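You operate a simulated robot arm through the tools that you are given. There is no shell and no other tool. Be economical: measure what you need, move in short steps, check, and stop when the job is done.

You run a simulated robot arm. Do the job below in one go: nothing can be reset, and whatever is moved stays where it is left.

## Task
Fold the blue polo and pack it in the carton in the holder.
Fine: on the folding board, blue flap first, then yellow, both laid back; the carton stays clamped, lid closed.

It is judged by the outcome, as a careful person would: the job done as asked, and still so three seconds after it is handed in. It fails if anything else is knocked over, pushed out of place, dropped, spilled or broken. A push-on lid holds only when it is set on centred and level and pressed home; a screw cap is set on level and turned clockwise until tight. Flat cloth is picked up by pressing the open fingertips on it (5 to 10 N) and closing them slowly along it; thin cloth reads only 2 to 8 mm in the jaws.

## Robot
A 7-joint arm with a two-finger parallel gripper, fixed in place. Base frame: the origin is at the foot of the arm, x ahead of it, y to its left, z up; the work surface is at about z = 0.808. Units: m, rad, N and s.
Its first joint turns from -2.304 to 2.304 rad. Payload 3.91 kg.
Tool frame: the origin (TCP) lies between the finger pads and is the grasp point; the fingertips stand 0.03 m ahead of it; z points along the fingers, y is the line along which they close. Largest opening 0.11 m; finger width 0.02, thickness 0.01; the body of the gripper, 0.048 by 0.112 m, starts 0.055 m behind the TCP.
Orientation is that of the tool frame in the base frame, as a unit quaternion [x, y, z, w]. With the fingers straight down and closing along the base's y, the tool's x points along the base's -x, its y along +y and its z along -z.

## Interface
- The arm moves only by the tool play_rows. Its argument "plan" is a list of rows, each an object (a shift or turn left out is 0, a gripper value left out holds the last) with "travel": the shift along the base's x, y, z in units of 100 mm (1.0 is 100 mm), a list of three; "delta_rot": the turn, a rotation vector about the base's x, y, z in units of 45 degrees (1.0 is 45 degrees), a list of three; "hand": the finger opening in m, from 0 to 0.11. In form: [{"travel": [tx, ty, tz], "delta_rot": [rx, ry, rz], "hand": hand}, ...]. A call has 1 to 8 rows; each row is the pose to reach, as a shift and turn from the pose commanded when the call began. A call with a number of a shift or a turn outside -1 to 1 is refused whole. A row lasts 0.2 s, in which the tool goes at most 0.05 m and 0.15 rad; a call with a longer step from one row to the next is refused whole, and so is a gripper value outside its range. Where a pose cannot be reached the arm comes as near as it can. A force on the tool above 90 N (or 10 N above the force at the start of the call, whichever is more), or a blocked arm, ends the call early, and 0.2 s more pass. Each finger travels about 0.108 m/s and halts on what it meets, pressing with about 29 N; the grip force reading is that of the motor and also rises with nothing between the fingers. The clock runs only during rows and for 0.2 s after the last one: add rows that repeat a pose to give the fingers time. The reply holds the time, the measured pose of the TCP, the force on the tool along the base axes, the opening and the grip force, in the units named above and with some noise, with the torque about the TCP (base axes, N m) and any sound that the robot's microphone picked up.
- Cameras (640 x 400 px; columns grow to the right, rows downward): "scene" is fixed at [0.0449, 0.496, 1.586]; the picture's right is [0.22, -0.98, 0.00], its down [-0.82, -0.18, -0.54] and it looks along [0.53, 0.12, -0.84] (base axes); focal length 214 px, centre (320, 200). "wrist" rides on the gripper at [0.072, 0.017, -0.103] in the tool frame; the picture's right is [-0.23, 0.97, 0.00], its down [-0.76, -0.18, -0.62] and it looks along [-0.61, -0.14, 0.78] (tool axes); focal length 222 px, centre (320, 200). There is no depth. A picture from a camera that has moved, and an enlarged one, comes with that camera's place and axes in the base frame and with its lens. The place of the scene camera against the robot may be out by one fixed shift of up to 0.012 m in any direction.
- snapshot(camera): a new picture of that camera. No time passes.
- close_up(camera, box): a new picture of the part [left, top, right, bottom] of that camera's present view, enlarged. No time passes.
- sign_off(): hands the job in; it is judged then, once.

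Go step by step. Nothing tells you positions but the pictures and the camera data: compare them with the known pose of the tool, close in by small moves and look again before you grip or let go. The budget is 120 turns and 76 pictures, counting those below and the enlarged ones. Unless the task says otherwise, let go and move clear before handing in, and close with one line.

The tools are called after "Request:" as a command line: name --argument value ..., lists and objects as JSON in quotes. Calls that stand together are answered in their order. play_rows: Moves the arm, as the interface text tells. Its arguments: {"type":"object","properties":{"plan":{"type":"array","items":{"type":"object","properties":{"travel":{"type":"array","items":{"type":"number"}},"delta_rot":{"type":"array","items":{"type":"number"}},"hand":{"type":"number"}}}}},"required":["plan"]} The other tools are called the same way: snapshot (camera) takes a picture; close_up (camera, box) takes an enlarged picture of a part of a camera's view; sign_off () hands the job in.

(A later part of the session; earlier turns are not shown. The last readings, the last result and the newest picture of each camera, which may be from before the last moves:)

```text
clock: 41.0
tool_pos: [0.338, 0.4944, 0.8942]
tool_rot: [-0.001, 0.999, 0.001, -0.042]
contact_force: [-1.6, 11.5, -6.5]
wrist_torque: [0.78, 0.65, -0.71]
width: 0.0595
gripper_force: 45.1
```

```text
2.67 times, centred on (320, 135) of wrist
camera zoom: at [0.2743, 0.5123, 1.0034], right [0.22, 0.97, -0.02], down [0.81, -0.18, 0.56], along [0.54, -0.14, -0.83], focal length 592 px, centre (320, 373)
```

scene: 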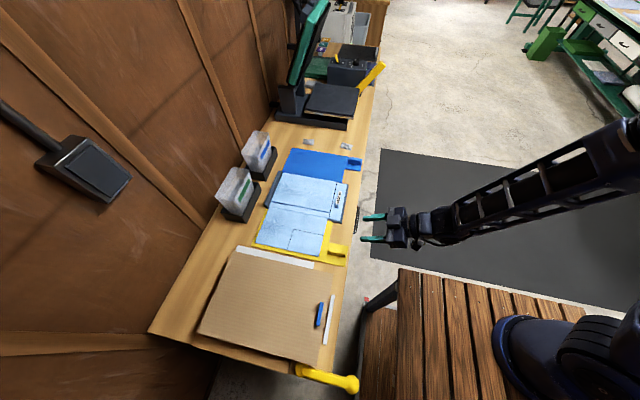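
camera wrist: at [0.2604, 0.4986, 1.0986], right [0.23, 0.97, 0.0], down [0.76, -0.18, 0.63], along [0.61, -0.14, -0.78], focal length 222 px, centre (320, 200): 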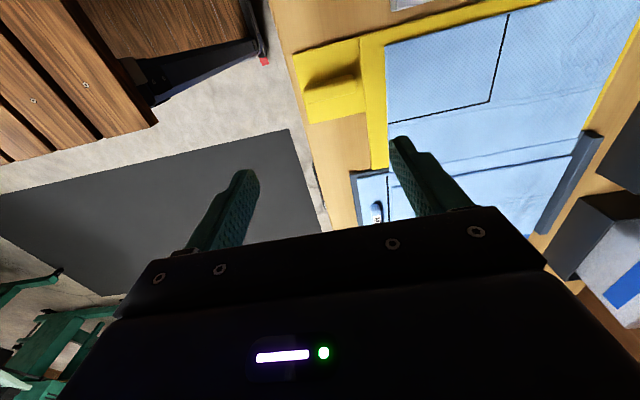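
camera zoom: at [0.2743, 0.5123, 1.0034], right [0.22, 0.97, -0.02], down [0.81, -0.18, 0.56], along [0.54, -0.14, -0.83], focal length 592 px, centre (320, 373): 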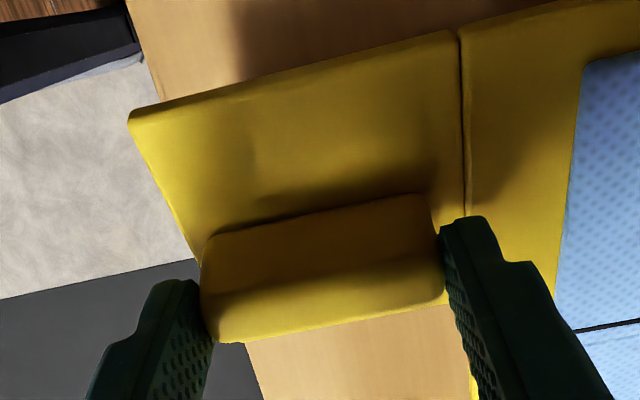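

Low forces and a good pivot. I'll continue to 70°.

Request:
play_rows --plan '[{"travel": [0.085, 0, 0.122], "delta_rot": [0, 0.035, 0]}, {"travel": [0.177, 0, 0.238], "delta_rot": [0, 0.069, 0]}, {"travel": [0.285, 0, 0.34], "delta_rot": [0, 0.104, 0]}, {"travel": [0.402, 0, 0.432], "delta_rot": [0, 0.139, 0]}, {"travel": [0.53, 0, 0.51], "delta_rot": [0, 0.174, 0]}, {"travel": [0.665, 0, 0.576], "delta_rot": [0, 0.208, 0]}, {"travel": [0.805, 0, 0.626], "delta_rot": [0, 0.243, 0]}, {"travel": [0.952, 0, 0.661], "delta_rot": [0, 0.278, 0]}]'

Request:
close_up --camera "scene" --box '[230, 150, 400, 280]'

Request:
close_up --camera "wrist" --box '[200, 60, 440, 210]'

```text
clock: 42.8
tool_pos: [0.4322, 0.4947, 0.9605]
tool_rot: [-0.001, 0.989, 0.0, -0.151]
contact_force: [-10.3, 28.3, 1.6]
wrist_torque: [0.6, 1.46, -0.66]
width: 0.0598
gripper_force: 44.9
```

```text
3.08 times, centred on (315, 215) of scene
camera zoom: at [0.0449, 0.496, 1.586], right [0.22, -0.98, 0.0], down [-0.82, -0.18, -0.54], along [0.53, 0.12, -0.84], focal length 660 px, centre (335, 154)
```

zoom: 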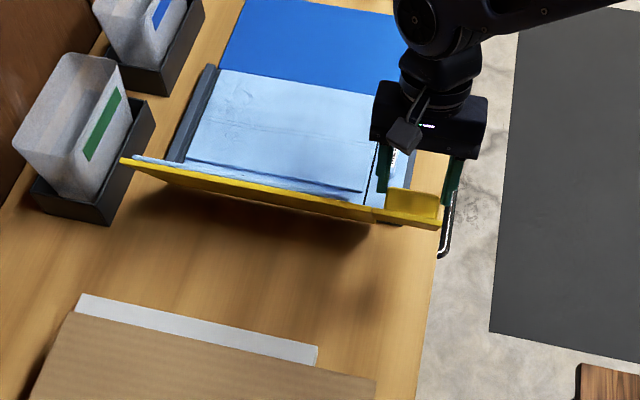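

```text
2.67 times, centred on (320, 135) of wrist
camera zoom: at [0.3946, 0.5124, 1.0808], right [0.21, 0.97, -0.07], down [0.91, -0.18, 0.37], along [0.35, -0.14, -0.93], focal length 592 px, centre (320, 373)
```

zoom: 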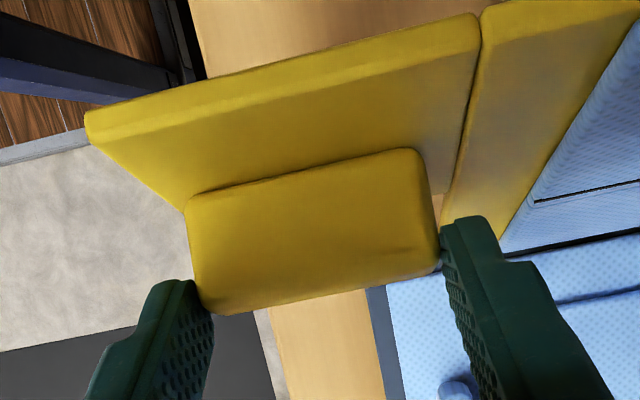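

Request:
play_rows --plan '[{"travel": [0.15, 0, 0.018], "delta_rot": [0, 0.035, 0]}, {"travel": [0.299, 0, 0.023], "delta_rot": [0, 0.069, 0]}, {"travel": [0.45, 0, 0.01], "delta_rot": [0, 0.104, 0]}, {"travel": [0.598, 0, -0.018], "delta_rot": [0, 0.139, 0]}, {"travel": [0.715, 0, -0.053], "delta_rot": [0, 0.167, 0]}, {"travel": [0.826, 0, -0.097], "delta_rot": [0, 0.194, 0]}, {"travel": [0.915, 0, -0.138], "delta_rot": [0, 0.217, 0]}, {"travel": [0.998, 0, -0.186], "delta_rot": [0, 0.239, 0]}]'

Request:
close_up --camera "scene" --box '[230, 130, 400, 260]'

```text
clock: 44.6
tool_pos: [0.5322, 0.4947, 0.942]
tool_rot: [-0.002, 0.97, -0.001, -0.243]
contact_force: [-3.8, 38.2, 9.5]
wrist_torque: [0.81, 1.29, -0.82]
width: 0.0598
gripper_force: 44.9
```

```text
3.08 times, centred on (315, 195) of scene
camera zoom: at [0.0449, 0.496, 1.586], right [0.22, -0.98, 0.0], down [-0.82, -0.18, -0.54], along [0.53, 0.12, -0.84], focal length 660 px, centre (335, 215)
```

zoom: 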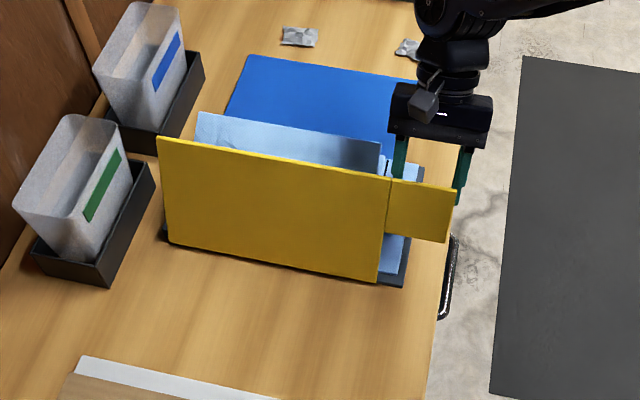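

Request:
play_rows --plan '[{"travel": [0.05, 0, -0.034], "delta_rot": [0, 0.014, 0]}, {"travel": [0.1, 0, -0.068], "delta_rot": [0, 0.028, 0]}, {"travel": [0.1, 0, -0.068], "delta_rot": [0, 0.028, 0]}]'

Request:
close_up --camera "scene" --box '[230, 130, 400, 260]'

Request:
snapshot --camera "wrist"

```text
clock: 45.4
tool_pos: [0.5432, 0.4949, 0.9339]
tool_rot: [-0.001, 0.968, 0.001, -0.253]
contact_force: [-1.9, 41.0, 9.1]
wrist_torque: [1.11, 1.11, -0.52]
width: 0.0597
gripper_force: 45.4
```

```text
3.08 times, centred on (315, 195) of scene
camera zoom: at [0.0449, 0.496, 1.586], right [0.22, -0.98, 0.0], down [-0.82, -0.18, -0.54], along [0.53, 0.12, -0.84], focal length 660 px, centre (335, 215)
```

zoom: 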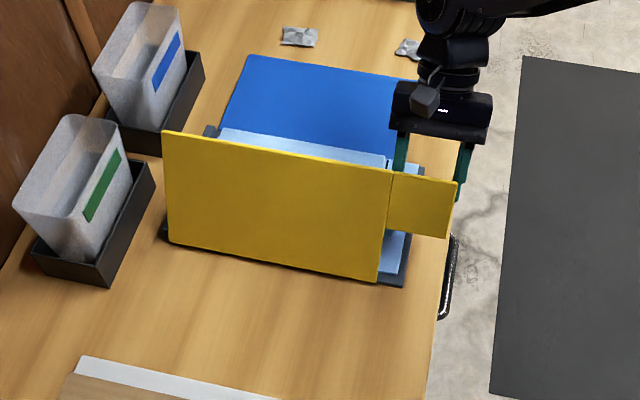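

```text
37 pictures are left
camera wrist: at [0.5306, 0.5123, 1.06], right [0.2, 0.97, -0.11], down [0.97, -0.18, 0.17], along [0.15, -0.14, -0.98], focal length 222 px, centre (320, 200)
```

wrist: 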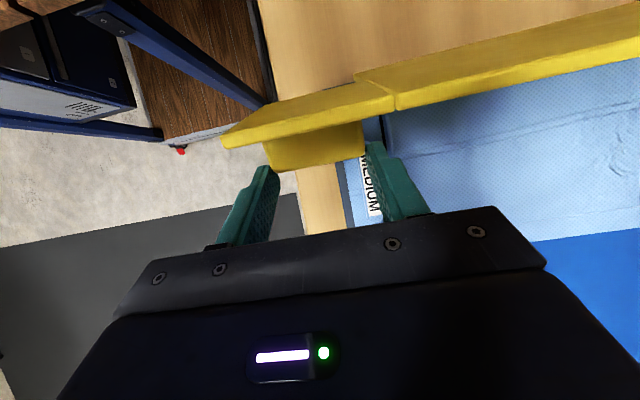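

The yellow side has flopped over: the fold is done. I'll bring the yellow flap back along the same arc.

Request:
play_rows --plan '[{"travel": [-0.1, 0, 0.068], "delta_rot": [0, -0.028, 0]}, {"travel": [-0.185, 0, 0.117], "delta_rot": [0, -0.05, 0]}, {"travel": [-0.272, 0, 0.157], "delta_rot": [0, -0.072, 0]}, {"travel": [-0.385, 0, 0.203], "delta_rot": [0, -0.1, 0]}, {"travel": [-0.5, 0, 0.236], "delta_rot": [0, -0.128, 0]}, {"travel": [-0.65, 0, 0.264], "delta_rot": [0, -0.163, 0]}, {"travel": [-0.799, 0, 0.277], "delta_rot": [0, -0.197, 0]}]'

Request:
play_rows --plan '[{"travel": [-0.15, 0, -0.005], "delta_rot": [0, -0.035, 0]}, {"travel": [-0.299, 0, -0.023], "delta_rot": [0, -0.069, 0]}, {"travel": [-0.446, 0, -0.058], "delta_rot": [0, -0.104, 0]}, {"travel": [-0.586, 0, -0.108], "delta_rot": [0, -0.139, 0]}, {"travel": [-0.72, 0, -0.175], "delta_rot": [0, -0.174, 0]}, {"travel": [-0.849, 0, -0.252], "delta_rot": [0, -0.208, 0]}]'

Request:
play_rows --plan '[{"travel": [-0.117, 0, -0.092], "delta_rot": [0, -0.035, 0]}, {"travel": [-0.225, 0, -0.194], "delta_rot": [0, -0.069, 0]}, {"travel": [-0.317, 0, -0.31], "delta_rot": [0, -0.104, 0]}, {"travel": [-0.402, 0, -0.432], "delta_rot": [0, -0.139, 0]}, {"travel": [-0.457, 0, -0.535], "delta_rot": [0, -0.167, 0]}, {"travel": [-0.503, 0, -0.644], "delta_rot": [0, -0.194, 0]}, {"travel": [-0.537, 0, -0.76], "delta_rot": [0, -0.222, 0]}, {"travel": [-0.567, 0, -0.86], "delta_rot": [0, -0.25, 0]}]'

Request:
close_up --camera "scene" --box '[230, 150, 400, 280]'

```text
clock: 47.0
tool_pos: [0.4621, 0.495, 0.9635]
tool_rot: [-0.002, 0.984, 0.0, -0.178]
contact_force: [5.0, 47.1, -4.7]
wrist_torque: [0.7, -0.84, -0.63]
width: 0.0601
gripper_force: 45.4
```

```text
clock: 48.4
tool_pos: [0.3784, 0.4949, 0.9367]
tool_rot: [-0.001, 0.995, -0.001, -0.097]
contact_force: [10.3, 35.0, 1.8]
wrist_torque: [0.7, -1.5, -0.6]
width: 0.0598
gripper_force: 44.8
```

```text
clock: 50.2
tool_pos: [0.3211, 0.4944, 0.8513]
tool_rot: [-0.002, 1.0, 0.0, 0.001]
contact_force: [5.1, 35.3, 7.4]
wrist_torque: [0.64, -1.3, -0.15]
width: 0.0599
gripper_force: 45.0
```

```text
3.08 times, centred on (315, 215) of scene
camera zoom: at [0.0449, 0.496, 1.586], right [0.22, -0.98, 0.0], down [-0.82, -0.18, -0.54], along [0.53, 0.12, -0.84], focal length 660 px, centre (335, 154)
```

zoom: 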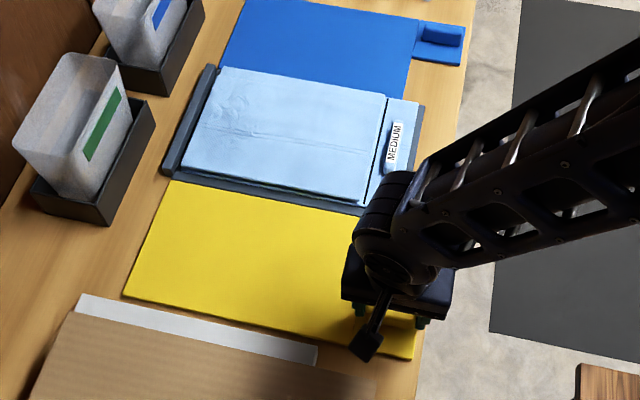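

Both flaps are laid back and the polo is a neat packet. I'll release, rise, and inspect the carton lid.

Request:
play_rows --plan '[{"hand": 0.075}, {"hand": 0.08}, {"travel": [0, 0, 0.4]}, {"travel": [0, 0, 0.8]}, {"travel": [0, 0, 1.0]}]'

Request:
play_rows --plan '[{"travel": [-0.3, 0.1, 0.4]}, {"travel": [-0.6, 0.2, 0.8]}, {"travel": [-0.9, 0.2, 1.0]}, {"travel": [-1.0, 0.2, 1.0]}]'

Request:
play_rows --plan '[{"travel": [-0.4, 0, 0]}, {"travel": [-0.8, 0, 0]}, {"travel": [-1.0, 0, 0]}, {"travel": [-1.0, 0, 0]}]'

Request:
snapshot --camera "wrist"

Request:
close_up --camera "scene" --box '[180, 240, 380, 390]'

```text
clock: 51.4
tool_pos: [0.3205, 0.4936, 0.9519]
tool_rot: [-0.001, 1.0, -0.001, 0.001]
contact_force: [-0.6, 0.0, -0.6]
wrist_torque: [-0.01, 0.04, -0.01]
width: 0.0804
gripper_force: 0.1
```

```text
refused: row 1 steps farther than a row can; nothing moved
```

```text
clock: 52.4
tool_pos: [0.2198, 0.4929, 0.9525]
tool_rot: [-0.001, 1.0, 0.0, 0.0]
contact_force: [-0.1, 0.2, 0.0]
wrist_torque: [-0.02, -0.01, 0.02]
width: 0.08
gripper_force: 0.1
```

```text
35 pictures are left
camera wrist: at [0.1485, 0.5114, 1.0547], right [0.23, 0.97, 0.0], down [0.76, -0.18, 0.62], along [0.61, -0.14, -0.78], focal length 222 px, centre (320, 200)
```

wrist: 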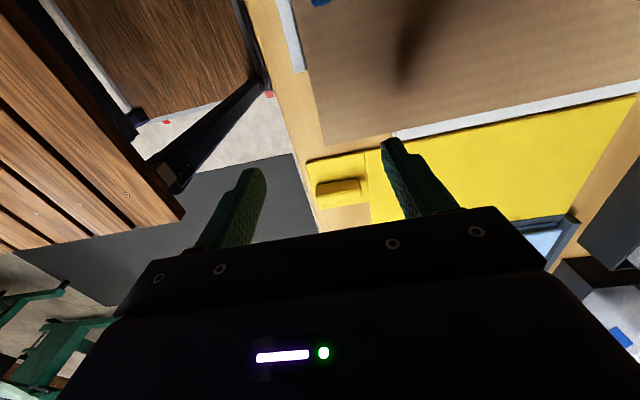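

```text
2.67 times, centred on (280, 315) of scene
camera zoom: at [0.0449, 0.496, 1.586], right [0.22, -0.98, 0.0], down [-0.82, -0.18, -0.54], along [0.53, 0.12, -0.84], focal length 572 px, centre (427, -107)
```

zoom: 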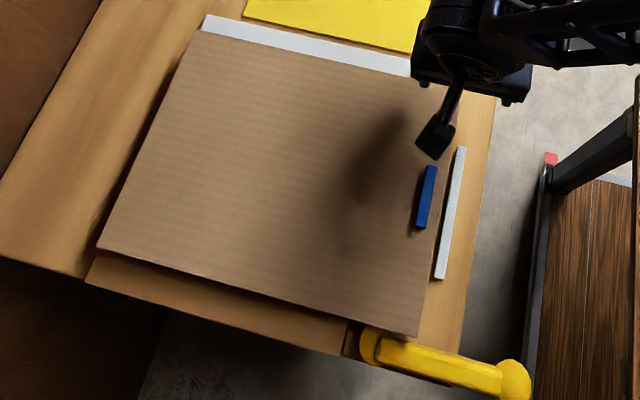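

Request:
play_rows --plan '[{"travel": [-0.3, 0.06, 0.2]}, {"travel": [-0.6, 0.12, 0.4]}, {"travel": [-0.9, 0.2, 0.5]}, {"travel": [-1.0, 0.2, 0.5]}]'

Request:
play_rows --plan '[{"travel": [-0.2, 0.03, 0]}, {"travel": [-0.2, 0.03, 0]}]'

Request:
snapshot --camera "wrist"

Request:
close_up --camera "wrist" --box '[200, 60, 440, 210]'

```text
clock: 53.4
tool_pos: [0.1207, 0.5136, 1.0012]
tool_rot: [-0.001, 1.0, 0.0, 0.001]
contact_force: [1.0, -0.2, 0.3]
wrist_torque: [0.01, 0.02, 0.04]
width: 0.08
gripper_force: 0.1
```

```text
clock: 54.0
tool_pos: [0.1001, 0.5186, 1.0022]
tool_rot: [-0.001, 1.0, -0.001, 0.0]
contact_force: [0.6, -0.2, 0.3]
wrist_torque: [0.01, -0.01, 0.0]
width: 0.0802
gripper_force: 0.1
```

```text
33 pictures are left
camera wrist: at [0.0288, 0.5347, 1.1043], right [0.22, 0.97, 0.0], down [0.76, -0.18, 0.62], along [0.61, -0.14, -0.78], focal length 222 px, centre (320, 200)
```

wrist: 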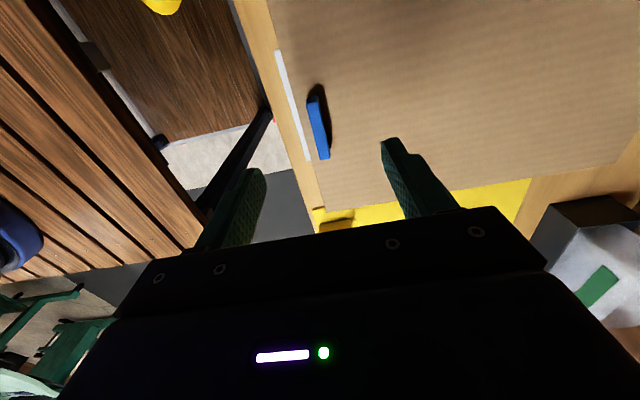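

```text
2.67 times, centred on (320, 135) of wrist
camera zoom: at [0.0288, 0.5347, 1.1043], right [0.22, 0.97, 0.0], down [0.76, -0.18, 0.62], along [0.61, -0.14, -0.78], focal length 592 px, centre (320, 373)
```

zoom: 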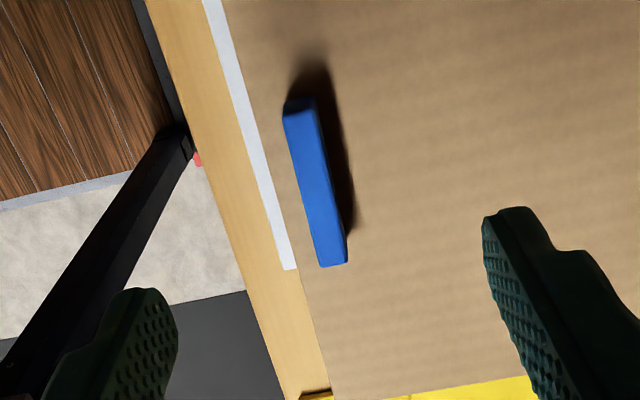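

The lid handle is a block along x, centred near (0.116, 0.514). I'll use the same pivot pinch, so I yaw the tool 90° to close along x.

Request:
play_rows --plan '[{"travel": [0.05, 0, 0.05], "delta_rot": [0, 0, 0.166], "hand": 0.085}, {"travel": [0.1, -0.02, 0.05], "delta_rot": [0, 0, 0.333]}, {"travel": [0.15, -0.04, 0.05], "delta_rot": [0, 0, 0.5]}, {"travel": [0.15, -0.05, 0.05], "delta_rot": [0, 0, 0.666]}, {"travel": [0.15, -0.05, 0.05], "delta_rot": [0, 0, 0.833]}, {"travel": [0.15, -0.05, 0.05], "delta_rot": [0, 0, 1]}]'

Request:
play_rows --plan '[{"delta_rot": [0, 0, 0.166]}, {"delta_rot": [0, 0, 0.333]}, {"travel": [0, 0, -0.1], "delta_rot": [0, 0, 0.5]}, {"travel": [0, 0, -0.2], "delta_rot": [0, 0, 0.666]}, {"travel": [0, 0, -0.3], "delta_rot": [0, 0, 0.833]}, {"travel": [0, 0, -0.4], "delta_rot": [0, 0, 1]}]'

Request:
snapshot --camera "wrist"

Request:
close_up --camera "wrist" --box '[200, 60, 440, 210]'

```text
clock: 55.4
tool_pos: [0.1148, 0.5115, 1.0066]
tool_rot: [-0.384, 0.923, -0.001, 0.002]
contact_force: [-0.5, 0.7, 0.5]
wrist_torque: [0.03, -0.03, 0.0]
width: 0.0853
gripper_force: 0.1
```

```text
clock: 56.8
tool_pos: [0.1152, 0.5111, 0.9657]
tool_rot: [0.709, -0.706, 0.0, -0.001]
contact_force: [-0.3, 0.4, 0.0]
wrist_torque: [-0.01, 0.04, -0.02]
width: 0.085
gripper_force: 0.1
```

```text
31 pictures are left
camera wrist: at [0.0998, 0.4395, 1.0696], right [-0.97, 0.22, 0.0], down [0.17, 0.76, 0.62], along [0.14, 0.61, -0.78], focal length 222 px, centre (320, 200)
```

wrist: 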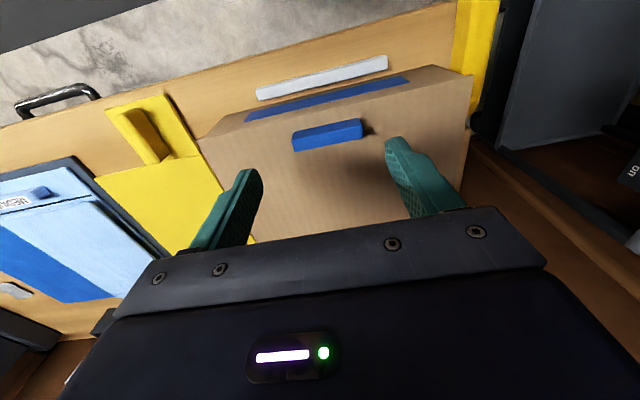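

```text
2.67 times, centred on (320, 135) of wrist
camera zoom: at [0.0998, 0.4395, 1.0696], right [-0.97, 0.22, 0.0], down [0.17, 0.76, 0.62], along [0.14, 0.61, -0.78], focal length 592 px, centre (320, 373)
```

zoom: 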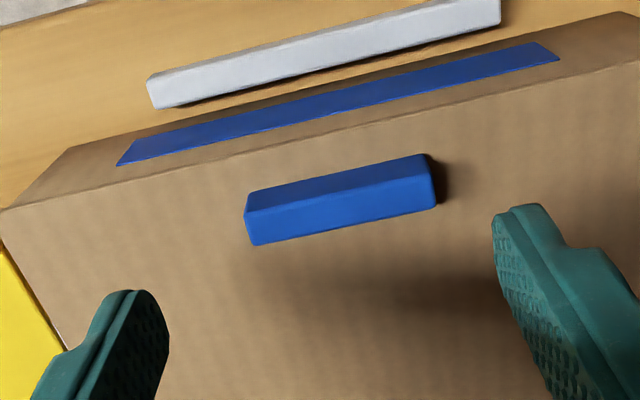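

The handle is centred at about (0.110, 0.515) with its top at z≈0.898, so the lid surface is near 0.88. I'll lower onto the ends.

Request:
play_rows --plan '[{"travel": [-0.05, 0.04, -0.2]}, {"travel": [-0.05, 0.04, -0.4]}, {"travel": [-0.05, 0.04, -0.49]}, {"travel": [-0.05, 0.04, -0.49]}]'

Request:
close_up --camera "wrist" --box '[200, 60, 440, 210]'

```text
clock: 57.8
tool_pos: [0.1104, 0.5156, 0.9163]
tool_rot: [0.708, -0.706, -0.001, -0.001]
contact_force: [-0.3, 0.5, -0.1]
wrist_torque: [0.0, -0.02, 0.02]
width: 0.0851
gripper_force: 0.1
```

```text
2.67 times, centred on (320, 135) of wrist
camera zoom: at [0.0948, 0.4437, 1.0203], right [-0.97, 0.23, 0.0], down [0.18, 0.76, 0.62], along [0.14, 0.61, -0.78], focal length 592 px, centre (320, 373)
```

zoom: 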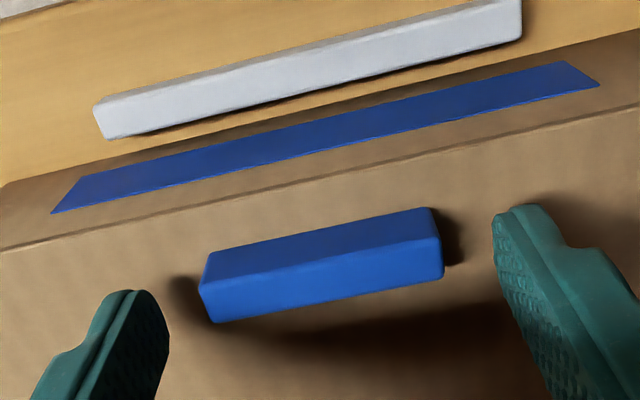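

Request:
play_rows --plan '[{"travel": [0, 0, -0.02], "hand": 0.07}, {"travel": [0, 0, -0.02], "hand": 0.055}, {"travel": [0, 0, -0.02], "hand": 0.04}, {"travel": [0, 0, -0.02], "hand": 0.03}]'

Request:
close_up --camera "wrist" --box '[200, 60, 440, 210]'

```text
clock: 58.8
tool_pos: [0.1109, 0.5155, 0.916]
tool_rot: [0.708, -0.706, -0.001, -0.001]
contact_force: [-3.4, -0.2, 0.5]
wrist_torque: [0.04, 0.19, 0.05]
width: 0.0594
gripper_force: 28.6
```

```text
2.67 times, centred on (320, 135) of wrist
camera zoom: at [0.0946, 0.4437, 1.0186], right [-0.97, 0.22, 0.0], down [0.18, 0.76, 0.62], along [0.14, 0.61, -0.78], focal length 592 px, centre (320, 373)
```

zoom: 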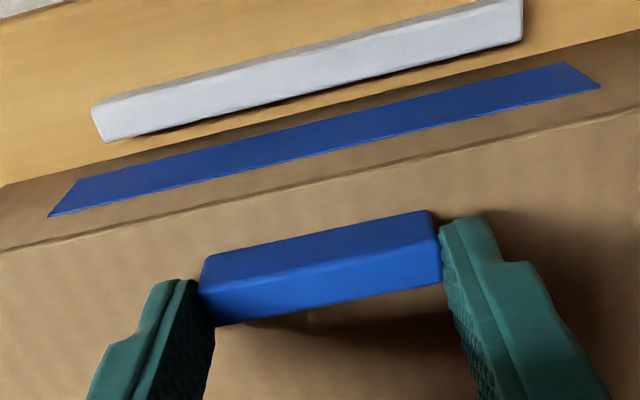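

Gripped cleanly. I'll test-lift the near edge 30 mm to see how the lid behaves.

Request:
play_rows --plan '[{"travel": [0, 0.007, 0.08]}, {"travel": [0, 0.015, 0.16]}, {"travel": [0, 0.022, 0.23]}, {"travel": [0, 0.027, 0.29]}, {"travel": [0, 0.027, 0.29]}]'

Request:
snapshot --camera "wrist"

Request:
close_up --camera "scene" --box '[160, 230, 380, 395]'

```text
clock: 60.0
tool_pos: [0.1103, 0.5181, 0.9438]
tool_rot: [0.707, -0.707, -0.001, 0.0]
contact_force: [1.9, -0.6, -0.2]
wrist_torque: [-0.46, -0.05, -0.12]
width: 0.059
gripper_force: 29.1
```

```text
27 pictures are left
camera wrist: at [0.0942, 0.4465, 1.0473], right [-0.97, 0.23, 0.0], down [0.18, 0.76, 0.62], along [0.14, 0.61, -0.78], focal length 222 px, centre (320, 200)
```

wrist: 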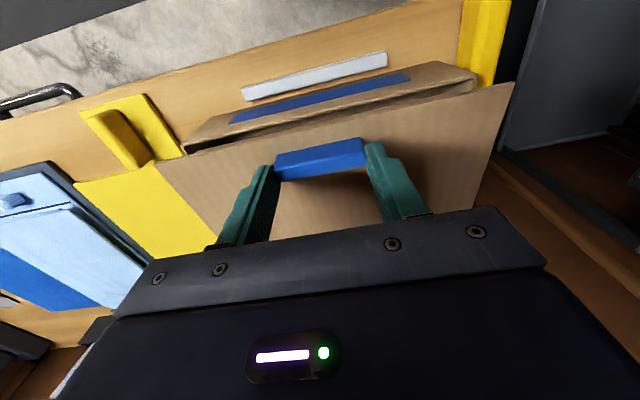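

```text
2.42 times, centred on (270, 312) of scene
camera zoom: at [0.0449, 0.496, 1.586], right [0.22, -0.98, 0.0], down [-0.82, -0.18, -0.54], along [0.53, 0.12, -0.84], focal length 520 px, centre (441, -73)
```

zoom: 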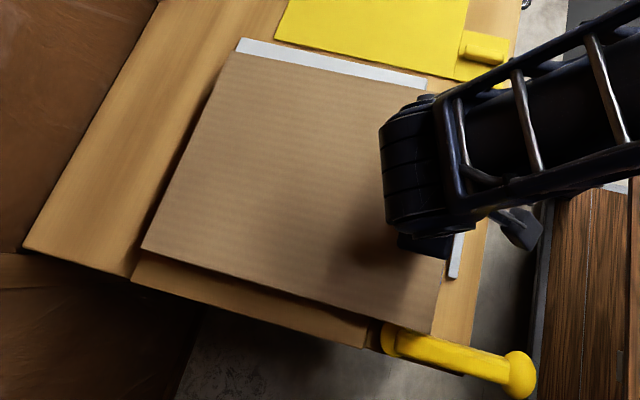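

The lid is hinged on the wall side. I'll continue up along the arc.

Request:
play_rows --plan '[{"travel": [0, 0.057, 0.286], "delta_rot": [-0.028, 0, 0]}, {"travel": [0, 0.137, 0.567], "delta_rot": [-0.056, 0, 0]}, {"travel": [0, 0.221, 0.785], "delta_rot": [-0.078, 0, 0]}, {"travel": [0, 0.32, 0.997], "delta_rot": [-0.1, 0, 0]}]'

Request:
play_rows --plan '[{"travel": [0, 0.174, 0.306], "delta_rot": [-0.033, 0, 0]}, {"travel": [0, 0.378, 0.592], "delta_rot": [-0.067, 0, 0]}, {"travel": [0, 0.613, 0.856], "delta_rot": [-0.1, 0, 0]}]'

```text
clock: 61.0
tool_pos: [0.1103, 0.5512, 1.0439]
tool_rot: [0.707, -0.706, 0.027, 0.028]
contact_force: [0.3, 4.4, -2.5]
wrist_torque: [-0.45, 0.02, -0.08]
width: 0.0593
gripper_force: 29.1
```

```text
clock: 61.8
tool_pos: [0.1101, 0.613, 1.1291]
tool_rot: [0.705, -0.705, 0.055, 0.055]
contact_force: [2.6, 6.0, -5.6]
wrist_torque: [-0.33, 0.32, -0.13]
width: 0.0594
gripper_force: 29.4
```

Request:
play_rows --plan '[{"travel": [0, 0.26, 0.238], "delta_rot": [-0.033, 0, 0]}, {"travel": [0, 0.568, 0.464], "delta_rot": [-0.069, 0, 0]}, {"travel": [0, 0.901, 0.654], "delta_rot": [-0.106, 0, 0]}]'

Request:
play_rows --plan '[{"travel": [0, 0.324, 0.142], "delta_rot": [-0.033, 0, 0]}, {"travel": [0, 0.633, 0.242], "delta_rot": [-0.064, 0, 0]}, {"travel": [0, 0.95, 0.312], "delta_rot": [-0.094, 0, 0]}]'

Request:
snapshot --camera "scene"

```text
clock: 62.6
tool_pos: [0.1116, 0.7025, 1.1967]
tool_rot: [0.702, -0.702, 0.084, 0.084]
contact_force: [-2.5, 1.4, -8.3]
wrist_torque: [-0.77, 0.17, -0.21]
width: 0.0591
gripper_force: 28.9
```

```text
clock: 63.4
tool_pos: [0.1106, 0.7976, 1.2264]
tool_rot: [0.699, -0.698, 0.11, 0.111]
contact_force: [-1.4, -0.8, -7.3]
wrist_torque: [-0.66, 0.28, -0.15]
width: 0.0593
gripper_force: 29.4
```

```text
25 pictures are left
```

scene: 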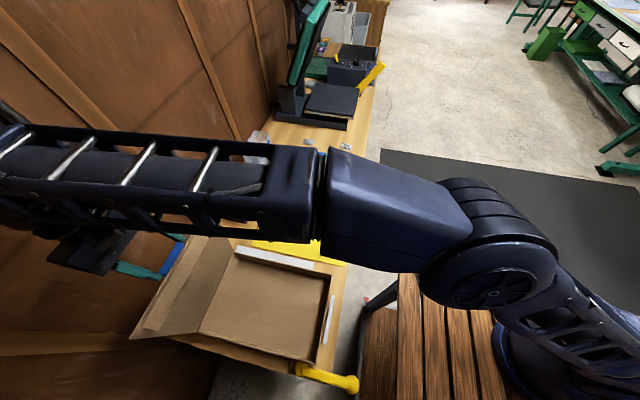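

Request:
play_rows --plan '[{"travel": [0, 0.287, 0.039]}, {"travel": [0, 0.608, 0.053]}, {"travel": [0, 0.927, 0.036]}]'

Request:
snapshot --camera "scene"

Request:
snapshot --camera "wrist"

```text
clock: 64.2
tool_pos: [0.1116, 0.8178, 1.2269]
tool_rot: [0.699, -0.698, 0.109, 0.112]
contact_force: [-10.7, -2.2, 24.2]
wrist_torque: [-0.26, 0.56, -0.06]
width: 0.0591
gripper_force: 29.0
out of reach, approached as far as the arm can: row 1, 2, 3
```

```text
24 pictures are left
```

scene: 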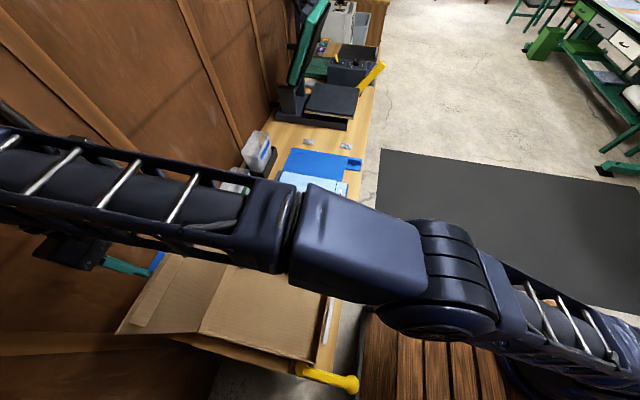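

```text
23 pictures are left
camera wrist: at [0.0959, 0.7825, 1.3472], right [-0.97, 0.21, -0.07], down [0.18, 0.92, 0.36], along [0.14, 0.34, -0.93], focal length 222 px, centre (320, 200)
```

wrist: 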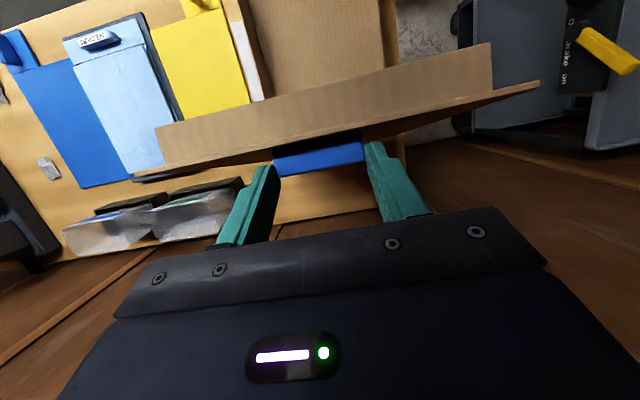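

That's the reach limit with the tool leaning toward the wall. I'll straighten the tool to vertical (it pivots in the pads) and carry the lid just past upright.

Request:
play_rows --plan '[{"travel": [0, 0.05, 0.02], "delta_rot": [0.133, 0, 0]}, {"travel": [0, 0.13, 0.04], "delta_rot": [0.267, 0, 0]}, {"travel": [0, 0.23, 0.054], "delta_rot": [0.4, 0, 0]}, {"travel": [0, 0.35, 0.055], "delta_rot": [0.4, 0, 0]}, {"travel": [0, 0.462, 0.051], "delta_rot": [0.4, 0, 0]}, {"travel": [0, 0.58, 0.045], "delta_rot": [0.42, 0, 0]}, {"travel": [0, 0.694, 0.032], "delta_rot": [0.45, 0, 0]}]'

Request:
snapshot --camera "wrist"

```text
clock: 65.8
tool_pos: [0.1135, 0.8898, 1.2258]
tool_rot: [0.708, -0.706, -0.014, -0.015]
contact_force: [-5.9, -3.1, -8.3]
wrist_torque: [-0.84, 0.17, -0.13]
width: 0.0596
gripper_force: 29.2
```

```text
22 pictures are left
camera wrist: at [0.0969, 0.813, 1.3265], right [-0.97, 0.23, 0.01], down [0.18, 0.74, 0.65], along [0.14, 0.64, -0.76], focal length 222 px, centre (320, 200)
```

wrist: 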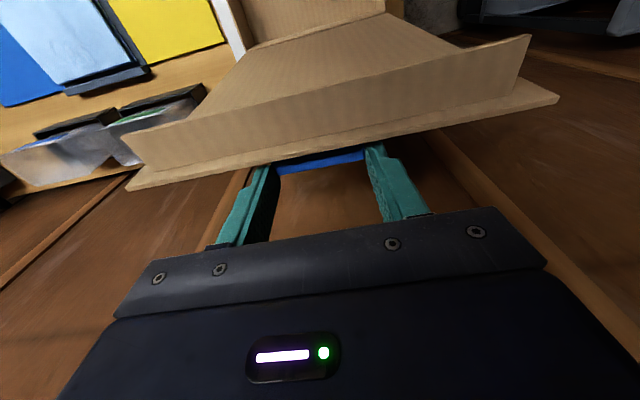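

Request:
play_rows --plan '[{"travel": [0, 0.1, -0.01], "delta_rot": [0.03, 0, 0]}, {"travel": [0, 0.17, -0.026], "delta_rot": [0.05, 0, 0]}, {"travel": [0, 0.17, -0.026], "delta_rot": [0.05, 0, 0]}]'

Request:
play_rows --plan '[{"hand": 0.075}, {"hand": 0.085}, {"hand": 0.085}]'

Request:
snapshot --camera "wrist"

Request:
snapshot --camera "scene"

```text
clock: 66.6
tool_pos: [0.1129, 0.9052, 1.2246]
tool_rot: [0.708, -0.705, -0.029, -0.031]
contact_force: [-4.1, -1.6, -5.2]
wrist_torque: [-0.15, 0.01, 0.0]
width: 0.0593
gripper_force: 28.9
```

```text
clock: 67.4
tool_pos: [0.1124, 0.9056, 1.2244]
tool_rot: [0.707, -0.706, -0.028, -0.029]
contact_force: [0.7, -0.3, 0.0]
wrist_torque: [-0.05, 0.01, 0.01]
width: 0.085
gripper_force: 0.1
```

```text
21 pictures are left
camera wrist: at [0.0968, 0.8257, 1.3214], right [-0.97, 0.22, 0.02], down [0.18, 0.71, 0.68], along [0.14, 0.67, -0.73], focal length 222 px, centre (320, 200)
```

wrist: 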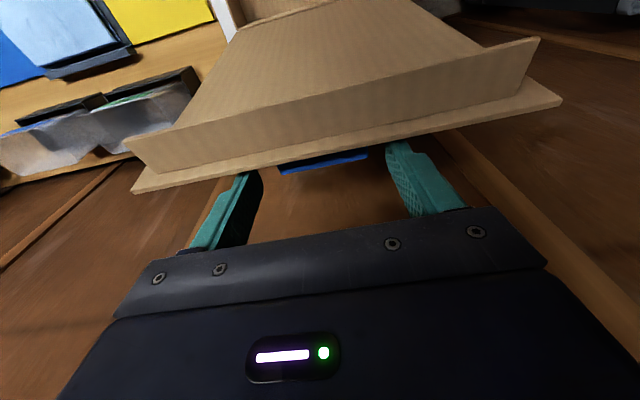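

```text
20 pictures are left
```

scene: 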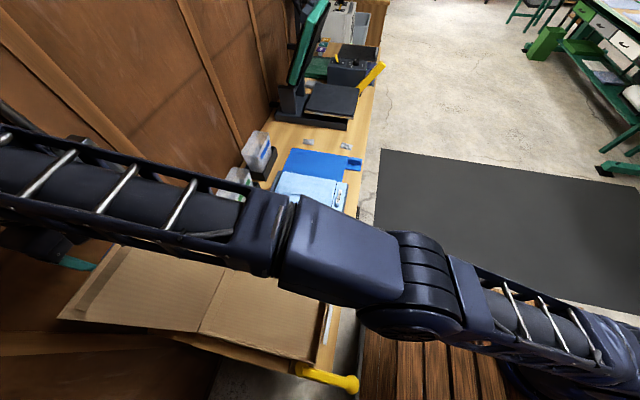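

The lid stays open at about 98°. I'll back straight up off the handle, then move over to the polo.

Request:
play_rows --plan '[{"travel": [0, 0.03, 0.2]}, {"travel": [0, 0.06, 0.4]}, {"travel": [0, 0.06, 0.65]}, {"travel": [0, -0.2, 0.8]}, {"travel": [0, -0.6, 0.85]}, {"travel": [0, -1.0, 0.85]}]'

Request:
snapshot --camera "scene"

```text
clock: 68.8
tool_pos: [0.1134, 0.8064, 1.3081]
tool_rot: [0.707, -0.706, -0.028, -0.029]
contact_force: [0.2, -0.2, -1.0]
wrist_torque: [-0.04, 0.0, 0.0]
width: 0.0849
gripper_force: 0.0
out of reach, approached as far as the arm can: row 1, 2, 3, 4
```

```text
19 pictures are left
```

scene: 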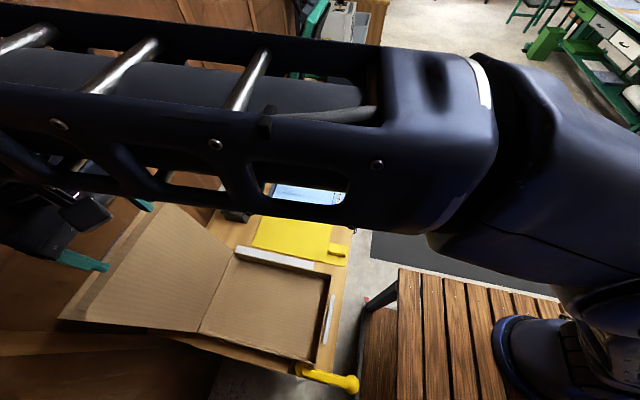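

Request:
play_rows --plan '[{"travel": [0.3, -0.3, 0], "delta_rot": [-0.05, 0, 0]}, {"travel": [0.6, -0.6, 0], "delta_rot": [-0.1, 0, 0]}, {"travel": [0.9, -0.9, 0], "delta_rot": [-0.1, 0, 0]}, {"travel": [1.0, -1.0, 0], "delta_rot": [-0.1, 0, 0]}]'

Request:
play_rows --plan '[{"travel": [0.166, -0.166, -0.166], "delta_rot": [0, 0, -0.166]}, {"travel": [0.333, -0.333, -0.333], "delta_rot": [0, 0, -0.333]}, {"travel": [0.5, -0.5, -0.5], "delta_rot": [0, 0, -0.5]}, {"travel": [0.666, -0.666, -0.666], "delta_rot": [0, 0, -0.666]}, {"travel": [0.833, -0.8, -0.833], "delta_rot": [0, 0, -0.833]}, {"travel": [1, -0.9, -1], "delta_rot": [0, 0, -1]}]'

Request:
play_rows --plan '[{"travel": [0.166, -0.15, -0.166], "delta_rot": [0, 0, -0.166]}, {"travel": [0.333, -0.3, -0.333], "delta_rot": [0, 0, -0.333]}, {"travel": [0.5, -0.45, -0.5], "delta_rot": [0, 0, -0.5]}, {"travel": [0.666, -0.6, -0.666], "delta_rot": [0, 0, -0.666]}, {"travel": [0.833, -0.75, -0.833], "delta_rot": [0, 0, -0.833]}, {"travel": [1, -0.9, -1], "delta_rot": [0, 0, -1]}]'

Request:
play_rows --plan '[{"travel": [0.3, 0, -0.2]}, {"travel": [0.6, 0, -0.5]}, {"travel": [0.9, 0, -0.8], "hand": 0.05}, {"travel": [1.0, 0, -1], "hand": 0.05}]'

```text
clock: 69.8
tool_pos: [0.213, 0.7063, 1.3105]
tool_rot: [0.708, -0.706, -0.001, 0.0]
contact_force: [0.6, -0.1, 0.0]
wrist_torque: [-0.03, -0.06, 0.0]
width: 0.0849
gripper_force: 0.1
```

```text
clock: 71.2
tool_pos: [0.3107, 0.6156, 1.2092]
tool_rot: [-0.383, 0.924, 0.0, 0.001]
contact_force: [-0.4, -0.7, -0.4]
wrist_torque: [0.0, 0.0, -0.03]
width: 0.0851
gripper_force: 0.1
```

```text
clock: 72.6
tool_pos: [0.4121, 0.5273, 1.1088]
tool_rot: [-0.001, 1.0, 0.0, 0.001]
contact_force: [-0.9, 0.2, -0.5]
wrist_torque: [-0.01, -0.02, -0.01]
width: 0.0852
gripper_force: 0.0
```

```text
clock: 73.6
tool_pos: [0.5116, 0.5261, 1.0088]
tool_rot: [-0.001, 1.0, 0.0, 0.002]
contact_force: [0.3, -0.5, 0.1]
wrist_torque: [-0.03, -0.05, -0.01]
width: 0.0503
gripper_force: 0.0
```

Request:
play_rows --plan '[{"travel": [0.2, 0, -0.3]}, {"travel": [0.4, 0, -0.6]}, {"travel": [0.46, 0, -0.8]}, {"travel": [0.46, 0, -0.8]}]'

Request:
snapshot --camera "wrist"

Request:
close_up --camera "wrist" --box '[200, 60, 440, 210]'

```text
clock: 74.6
tool_pos: [0.5599, 0.5267, 0.9293]
tool_rot: [0.0, 1.0, 0.0, 0.001]
contact_force: [0.1, 0.2, 0.3]
wrist_torque: [0.0, 0.0, 0.02]
width: 0.05
gripper_force: 0.1
```

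```text
18 pictures are left
camera wrist: at [0.4876, 0.544, 1.0321], right [0.23, 0.97, 0.0], down [0.76, -0.18, 0.62], along [0.61, -0.14, -0.78], focal length 222 px, centre (320, 200)
```

wrist: 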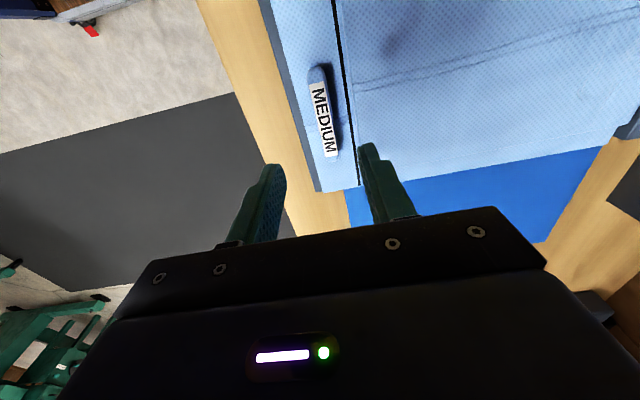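

```text
2.67 times, centred on (320, 135) of wrist
camera zoom: at [0.4876, 0.544, 1.0321], right [0.23, 0.97, 0.0], down [0.76, -0.18, 0.62], along [0.61, -0.14, -0.78], focal length 592 px, centre (320, 373)
```

zoom: 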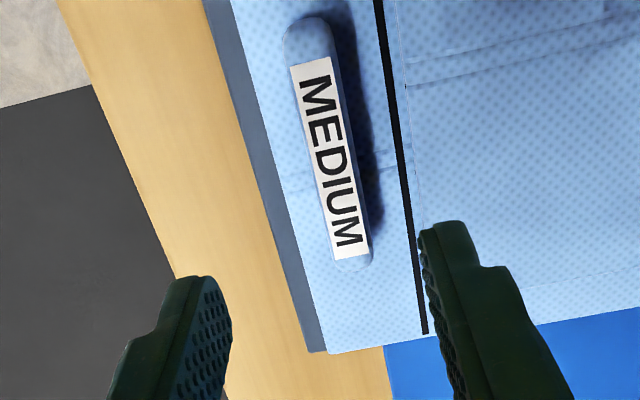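

The MEDIUM grip bar is centred at about (0.555, 0.533), thin along y. I'll narrow the opening to 32 mm to clear the folded stack and descend.

Request:
play_rows --plan '[{"travel": [-0.05, 0.06, -0.2], "hand": 0.032}, {"travel": [-0.05, 0.06, -0.4]}, {"travel": [-0.05, 0.06, -0.6]}, {"travel": [-0.05, 0.06, -0.6]}]'

Request:
close_up --camera "wrist" --box '[200, 60, 440, 210]'

```text
clock: 75.6
tool_pos: [0.5524, 0.5325, 0.8695]
tool_rot: [-0.001, 1.0, 0.0, 0.001]
contact_force: [-0.4, 0.6, -0.6]
wrist_torque: [-0.02, 0.07, -0.03]
width: 0.032
gripper_force: 0.0
```

```text
2.67 times, centred on (320, 135) of wrist
camera zoom: at [0.482, 0.5498, 0.9724], right [0.23, 0.97, 0.0], down [0.76, -0.18, 0.62], along [0.61, -0.14, -0.78], focal length 592 px, centre (320, 373)
```

zoom: 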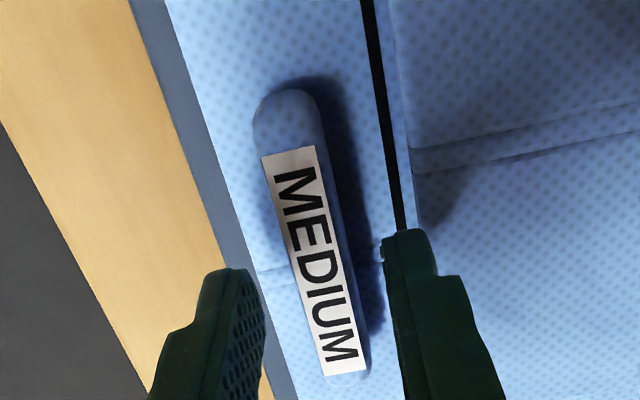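

Request:
play_rows --plan '[{"travel": [0, -0.03, -0.06]}, {"travel": [0, -0.03, -0.12]}, {"travel": [0, -0.03, -0.16]}, {"travel": [0, -0.03, -0.16]}]'

Request:
close_up --camera "wrist" --box '[200, 60, 440, 210]'

```text
clock: 76.6
tool_pos: [0.5533, 0.5299, 0.8533]
tool_rot: [-0.002, 1.0, 0.0, 0.0]
contact_force: [-0.2, 0.0, -0.1]
wrist_torque: [-0.01, 0.04, 0.01]
width: 0.0319
gripper_force: 0.1
```

```text
2.67 times, centred on (320, 135) of wrist
camera zoom: at [0.4817, 0.5469, 0.956], right [0.22, 0.97, 0.0], down [0.76, -0.18, 0.62], along [0.61, -0.14, -0.78], focal length 592 px, centre (320, 373)
```

zoom: 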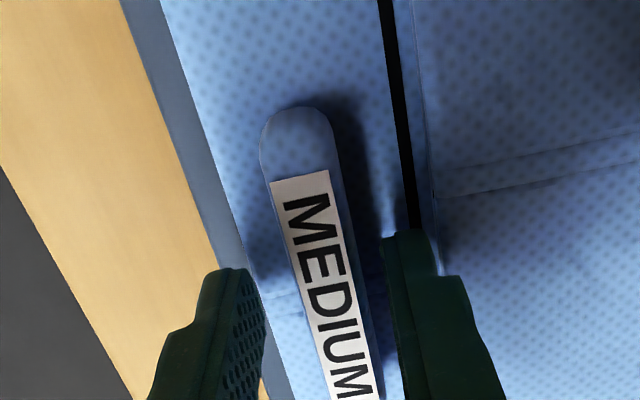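

Request:
play_rows --plan '[{"travel": [0, 0, -0.03]}, {"travel": [0, 0, -0.05], "hand": 0.032}, {"travel": [0, 0, -0.05], "hand": 0.02}, {"travel": [0, 0, -0.05], "hand": 0.005}, {"travel": [0, 0, -0.05], "hand": 0.0}, {"travel": [0, 0, -0.05], "hand": 0.0}]'

```text
clock: 78.0
tool_pos: [0.5535, 0.529, 0.8482]
tool_rot: [0.0, 1.0, 0.0, 0.001]
contact_force: [2.1, 0.8, 2.5]
wrist_torque: [0.04, -0.05, -0.04]
width: 0.0156
gripper_force: 29.0
```

Gripped at 15.6 mm. I'll lift slowly and look.

Request:
play_rows --plan '[{"travel": [0, 0, 0.15]}, {"travel": [0, 0, 0.3]}, {"travel": [0, 0, 0.45]}, {"travel": [0, 0, 0.6]}, {"travel": [0, 0, 0.8]}, {"travel": [0, 0, 1.0]}]'

Request:
snapshot --camera "scene"

```text
clock: 79.4
tool_pos: [0.5549, 0.5274, 0.9487]
tool_rot: [-0.001, 1.0, -0.002, 0.001]
contact_force: [-0.2, 0.2, -2.2]
wrist_torque: [-0.35, 0.02, 0.0]
width: 0.0153
gripper_force: 29.4
```

```text
14 pictures are left
```

scene: 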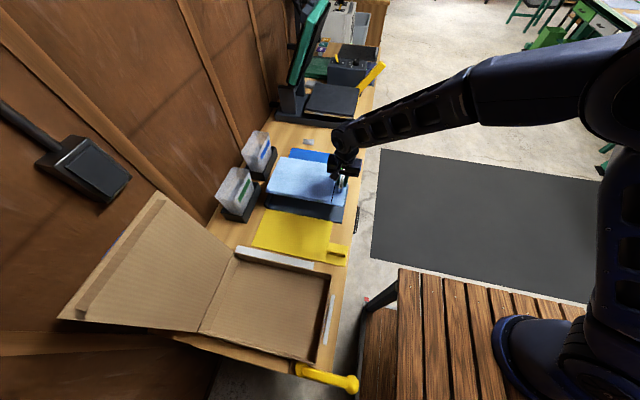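

The packet lifts as one flat piece. Carton interior is about x 0–0.22, y 0.505–0.83, centre (0.110, 0.668), so the grip target is about (0.112, 0.535). I'll carry it over.

Request:
play_rows --plan '[{"travel": [-0.1, 0, 0.1]}, {"travel": [-0.3, 0.01, 0.3]}, {"travel": [-0.5, 0.02, 0.4]}, {"travel": [-0.7, 0.04, 0.5]}, {"travel": [-0.9, 0.07, 0.5]}, {"travel": [-1.0, 0.07, 0.5]}]'

Request:
play_rows --plan '[{"travel": [-0.2, 0, 0]}, {"travel": [-0.5, 0, 0]}, {"travel": [-0.8, 0, 0]}, {"travel": [-1.0, 0, 0]}]'

Request:
play_rows --plan '[{"travel": [-0.2, 0, 0]}, {"travel": [-0.5, 0, 0]}, {"travel": [-0.8, 0, 0]}, {"travel": [-1.0, 0, 0]}]'

Request:
play_rows --plan '[{"travel": [-0.2, 0, 0]}, {"travel": [-0.5, 0, 0]}, {"travel": [-0.8, 0, 0]}, {"travel": [-1.0, 0, 0]}]'

Request:
play_rows --plan '[{"travel": [-0.15, 0, 0]}, {"travel": [-0.3, 0, 0]}, {"travel": [-0.42, 0, 0]}, {"travel": [-0.42, 0, -0.2]}, {"travel": [-0.42, 0, -0.4]}]'

Request:
snapshot --camera "scene"

Request:
snapshot --camera "wrist"

```text
clock: 80.8
tool_pos: [0.4547, 0.5358, 0.9986]
tool_rot: [-0.001, 1.0, -0.001, 0.001]
contact_force: [0.3, 0.0, -1.8]
wrist_torque: [-0.27, -0.01, 0.01]
width: 0.0152
gripper_force: 29.1
```

```text
clock: 81.8
tool_pos: [0.3551, 0.5357, 0.9982]
tool_rot: [-0.001, 1.0, 0.0, 0.001]
contact_force: [0.4, 0.5, -2.0]
wrist_torque: [-0.33, -0.01, -0.02]
width: 0.0153
gripper_force: 28.6
```

```text
clock: 82.8
tool_pos: [0.2535, 0.5362, 0.9977]
tool_rot: [-0.001, 1.0, -0.001, 0.001]
contact_force: [0.1, 0.2, -2.4]
wrist_torque: [-0.27, 0.04, -0.04]
width: 0.0154
gripper_force: 28.8
```

```text
clock: 83.8
tool_pos: [0.1546, 0.5376, 0.9988]
tool_rot: [-0.001, 1.0, 0.0, 0.001]
contact_force: [0.3, -0.5, -2.8]
wrist_torque: [-0.31, 0.01, 0.01]
width: 0.0157
gripper_force: 29.6
```

```text
clock: 85.0
tool_pos: [0.1128, 0.5364, 0.9585]
tool_rot: [-0.001, 1.0, 0.0, 0.001]
contact_force: [0.2, 0.7, -2.1]
wrist_torque: [-0.24, -0.02, -0.02]
width: 0.0157
gripper_force: 29.4
```

```text
13 pictures are left
```

scene: 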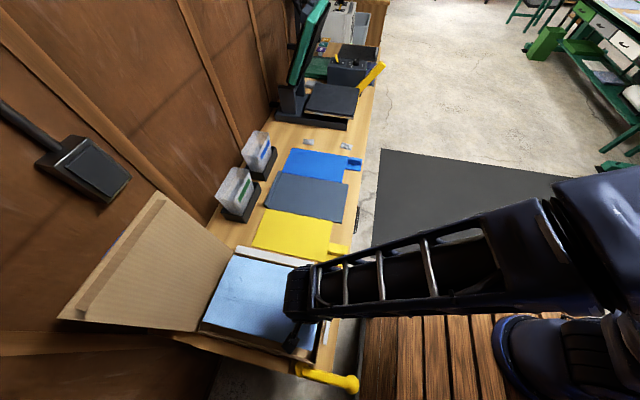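

```text
12 pictures are left
camera wrist: at [0.0402, 0.5539, 1.0608], right [0.23, 0.97, 0.0], down [0.76, -0.18, 0.62], along [0.61, -0.14, -0.78], focal length 222 px, centre (320, 200)
```

wrist: 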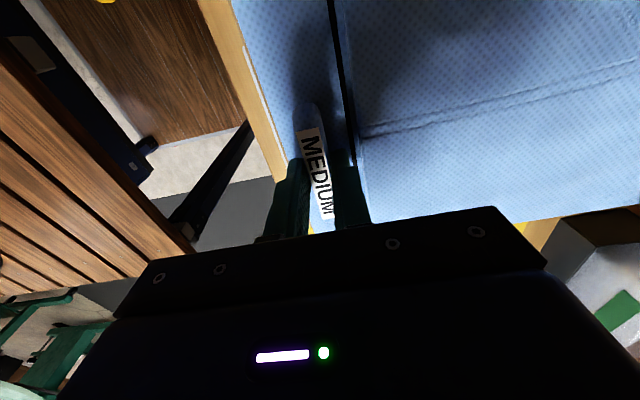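

It's over the carton. I'll lower to near the rim and check the alignment.

Request:
play_rows --plan '[{"travel": [0, 0, -0.2]}, {"travel": [0, 0, -0.4]}, {"travel": [0, 0, -0.45]}]'

Request:
close_up --camera "scene" --box '[170, 230, 370, 380]'

```text
clock: 85.8
tool_pos: [0.1112, 0.5359, 0.912]
tool_rot: [-0.001, 1.0, -0.001, 0.001]
contact_force: [-0.5, -0.4, -2.2]
wrist_torque: [-0.29, 0.0, 0.0]
width: 0.0155
gripper_force: 28.9
```

```text
2.67 times, centred on (270, 305) of scene
camera zoom: at [0.0449, 0.496, 1.586], right [0.22, -0.98, 0.0], down [-0.82, -0.18, -0.54], along [0.53, 0.12, -0.84], focal length 572 px, centre (453, -80)
```

zoom: 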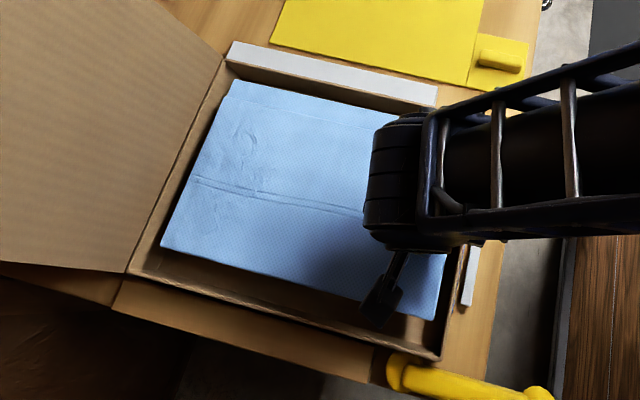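

Balanced in y but about 7 mm toward +x. I'll shift and lower into the box.

Request:
play_rows --plan '[{"travel": [-0.07, 0, -0.05]}, {"travel": [-0.07, 0, -0.2]}, {"travel": [-0.07, 0, -0.35]}, {"travel": [-0.07, 0, -0.5]}, {"travel": [-0.07, 0, -0.6]}, {"travel": [-0.07, 0, -0.6]}]'

Request:
close_up --camera "scene" --box '[170, 230, 370, 380]'

```text
clock: 87.2
tool_pos: [0.1039, 0.536, 0.8525]
tool_rot: [0.0, 1.0, 0.0, 0.001]
contact_force: [0.7, -0.5, -2.3]
wrist_torque: [-0.35, 0.02, -0.02]
width: 0.0155
gripper_force: 29.5
```

```text
2.67 times, centred on (270, 305) of scene
camera zoom: at [0.0449, 0.496, 1.586], right [0.22, -0.98, 0.0], down [-0.82, -0.18, -0.54], along [0.53, 0.12, -0.84], focal length 572 px, centre (453, -80)
```

zoom: 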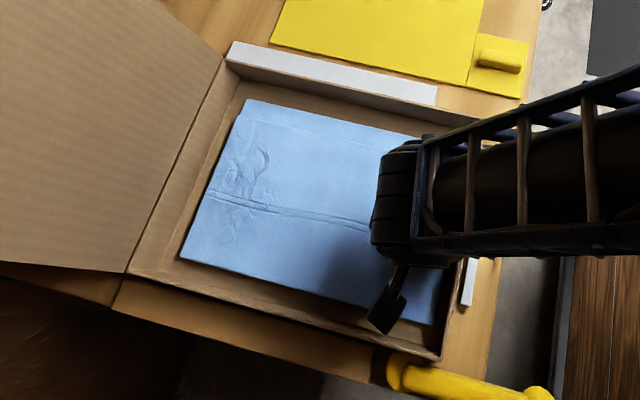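

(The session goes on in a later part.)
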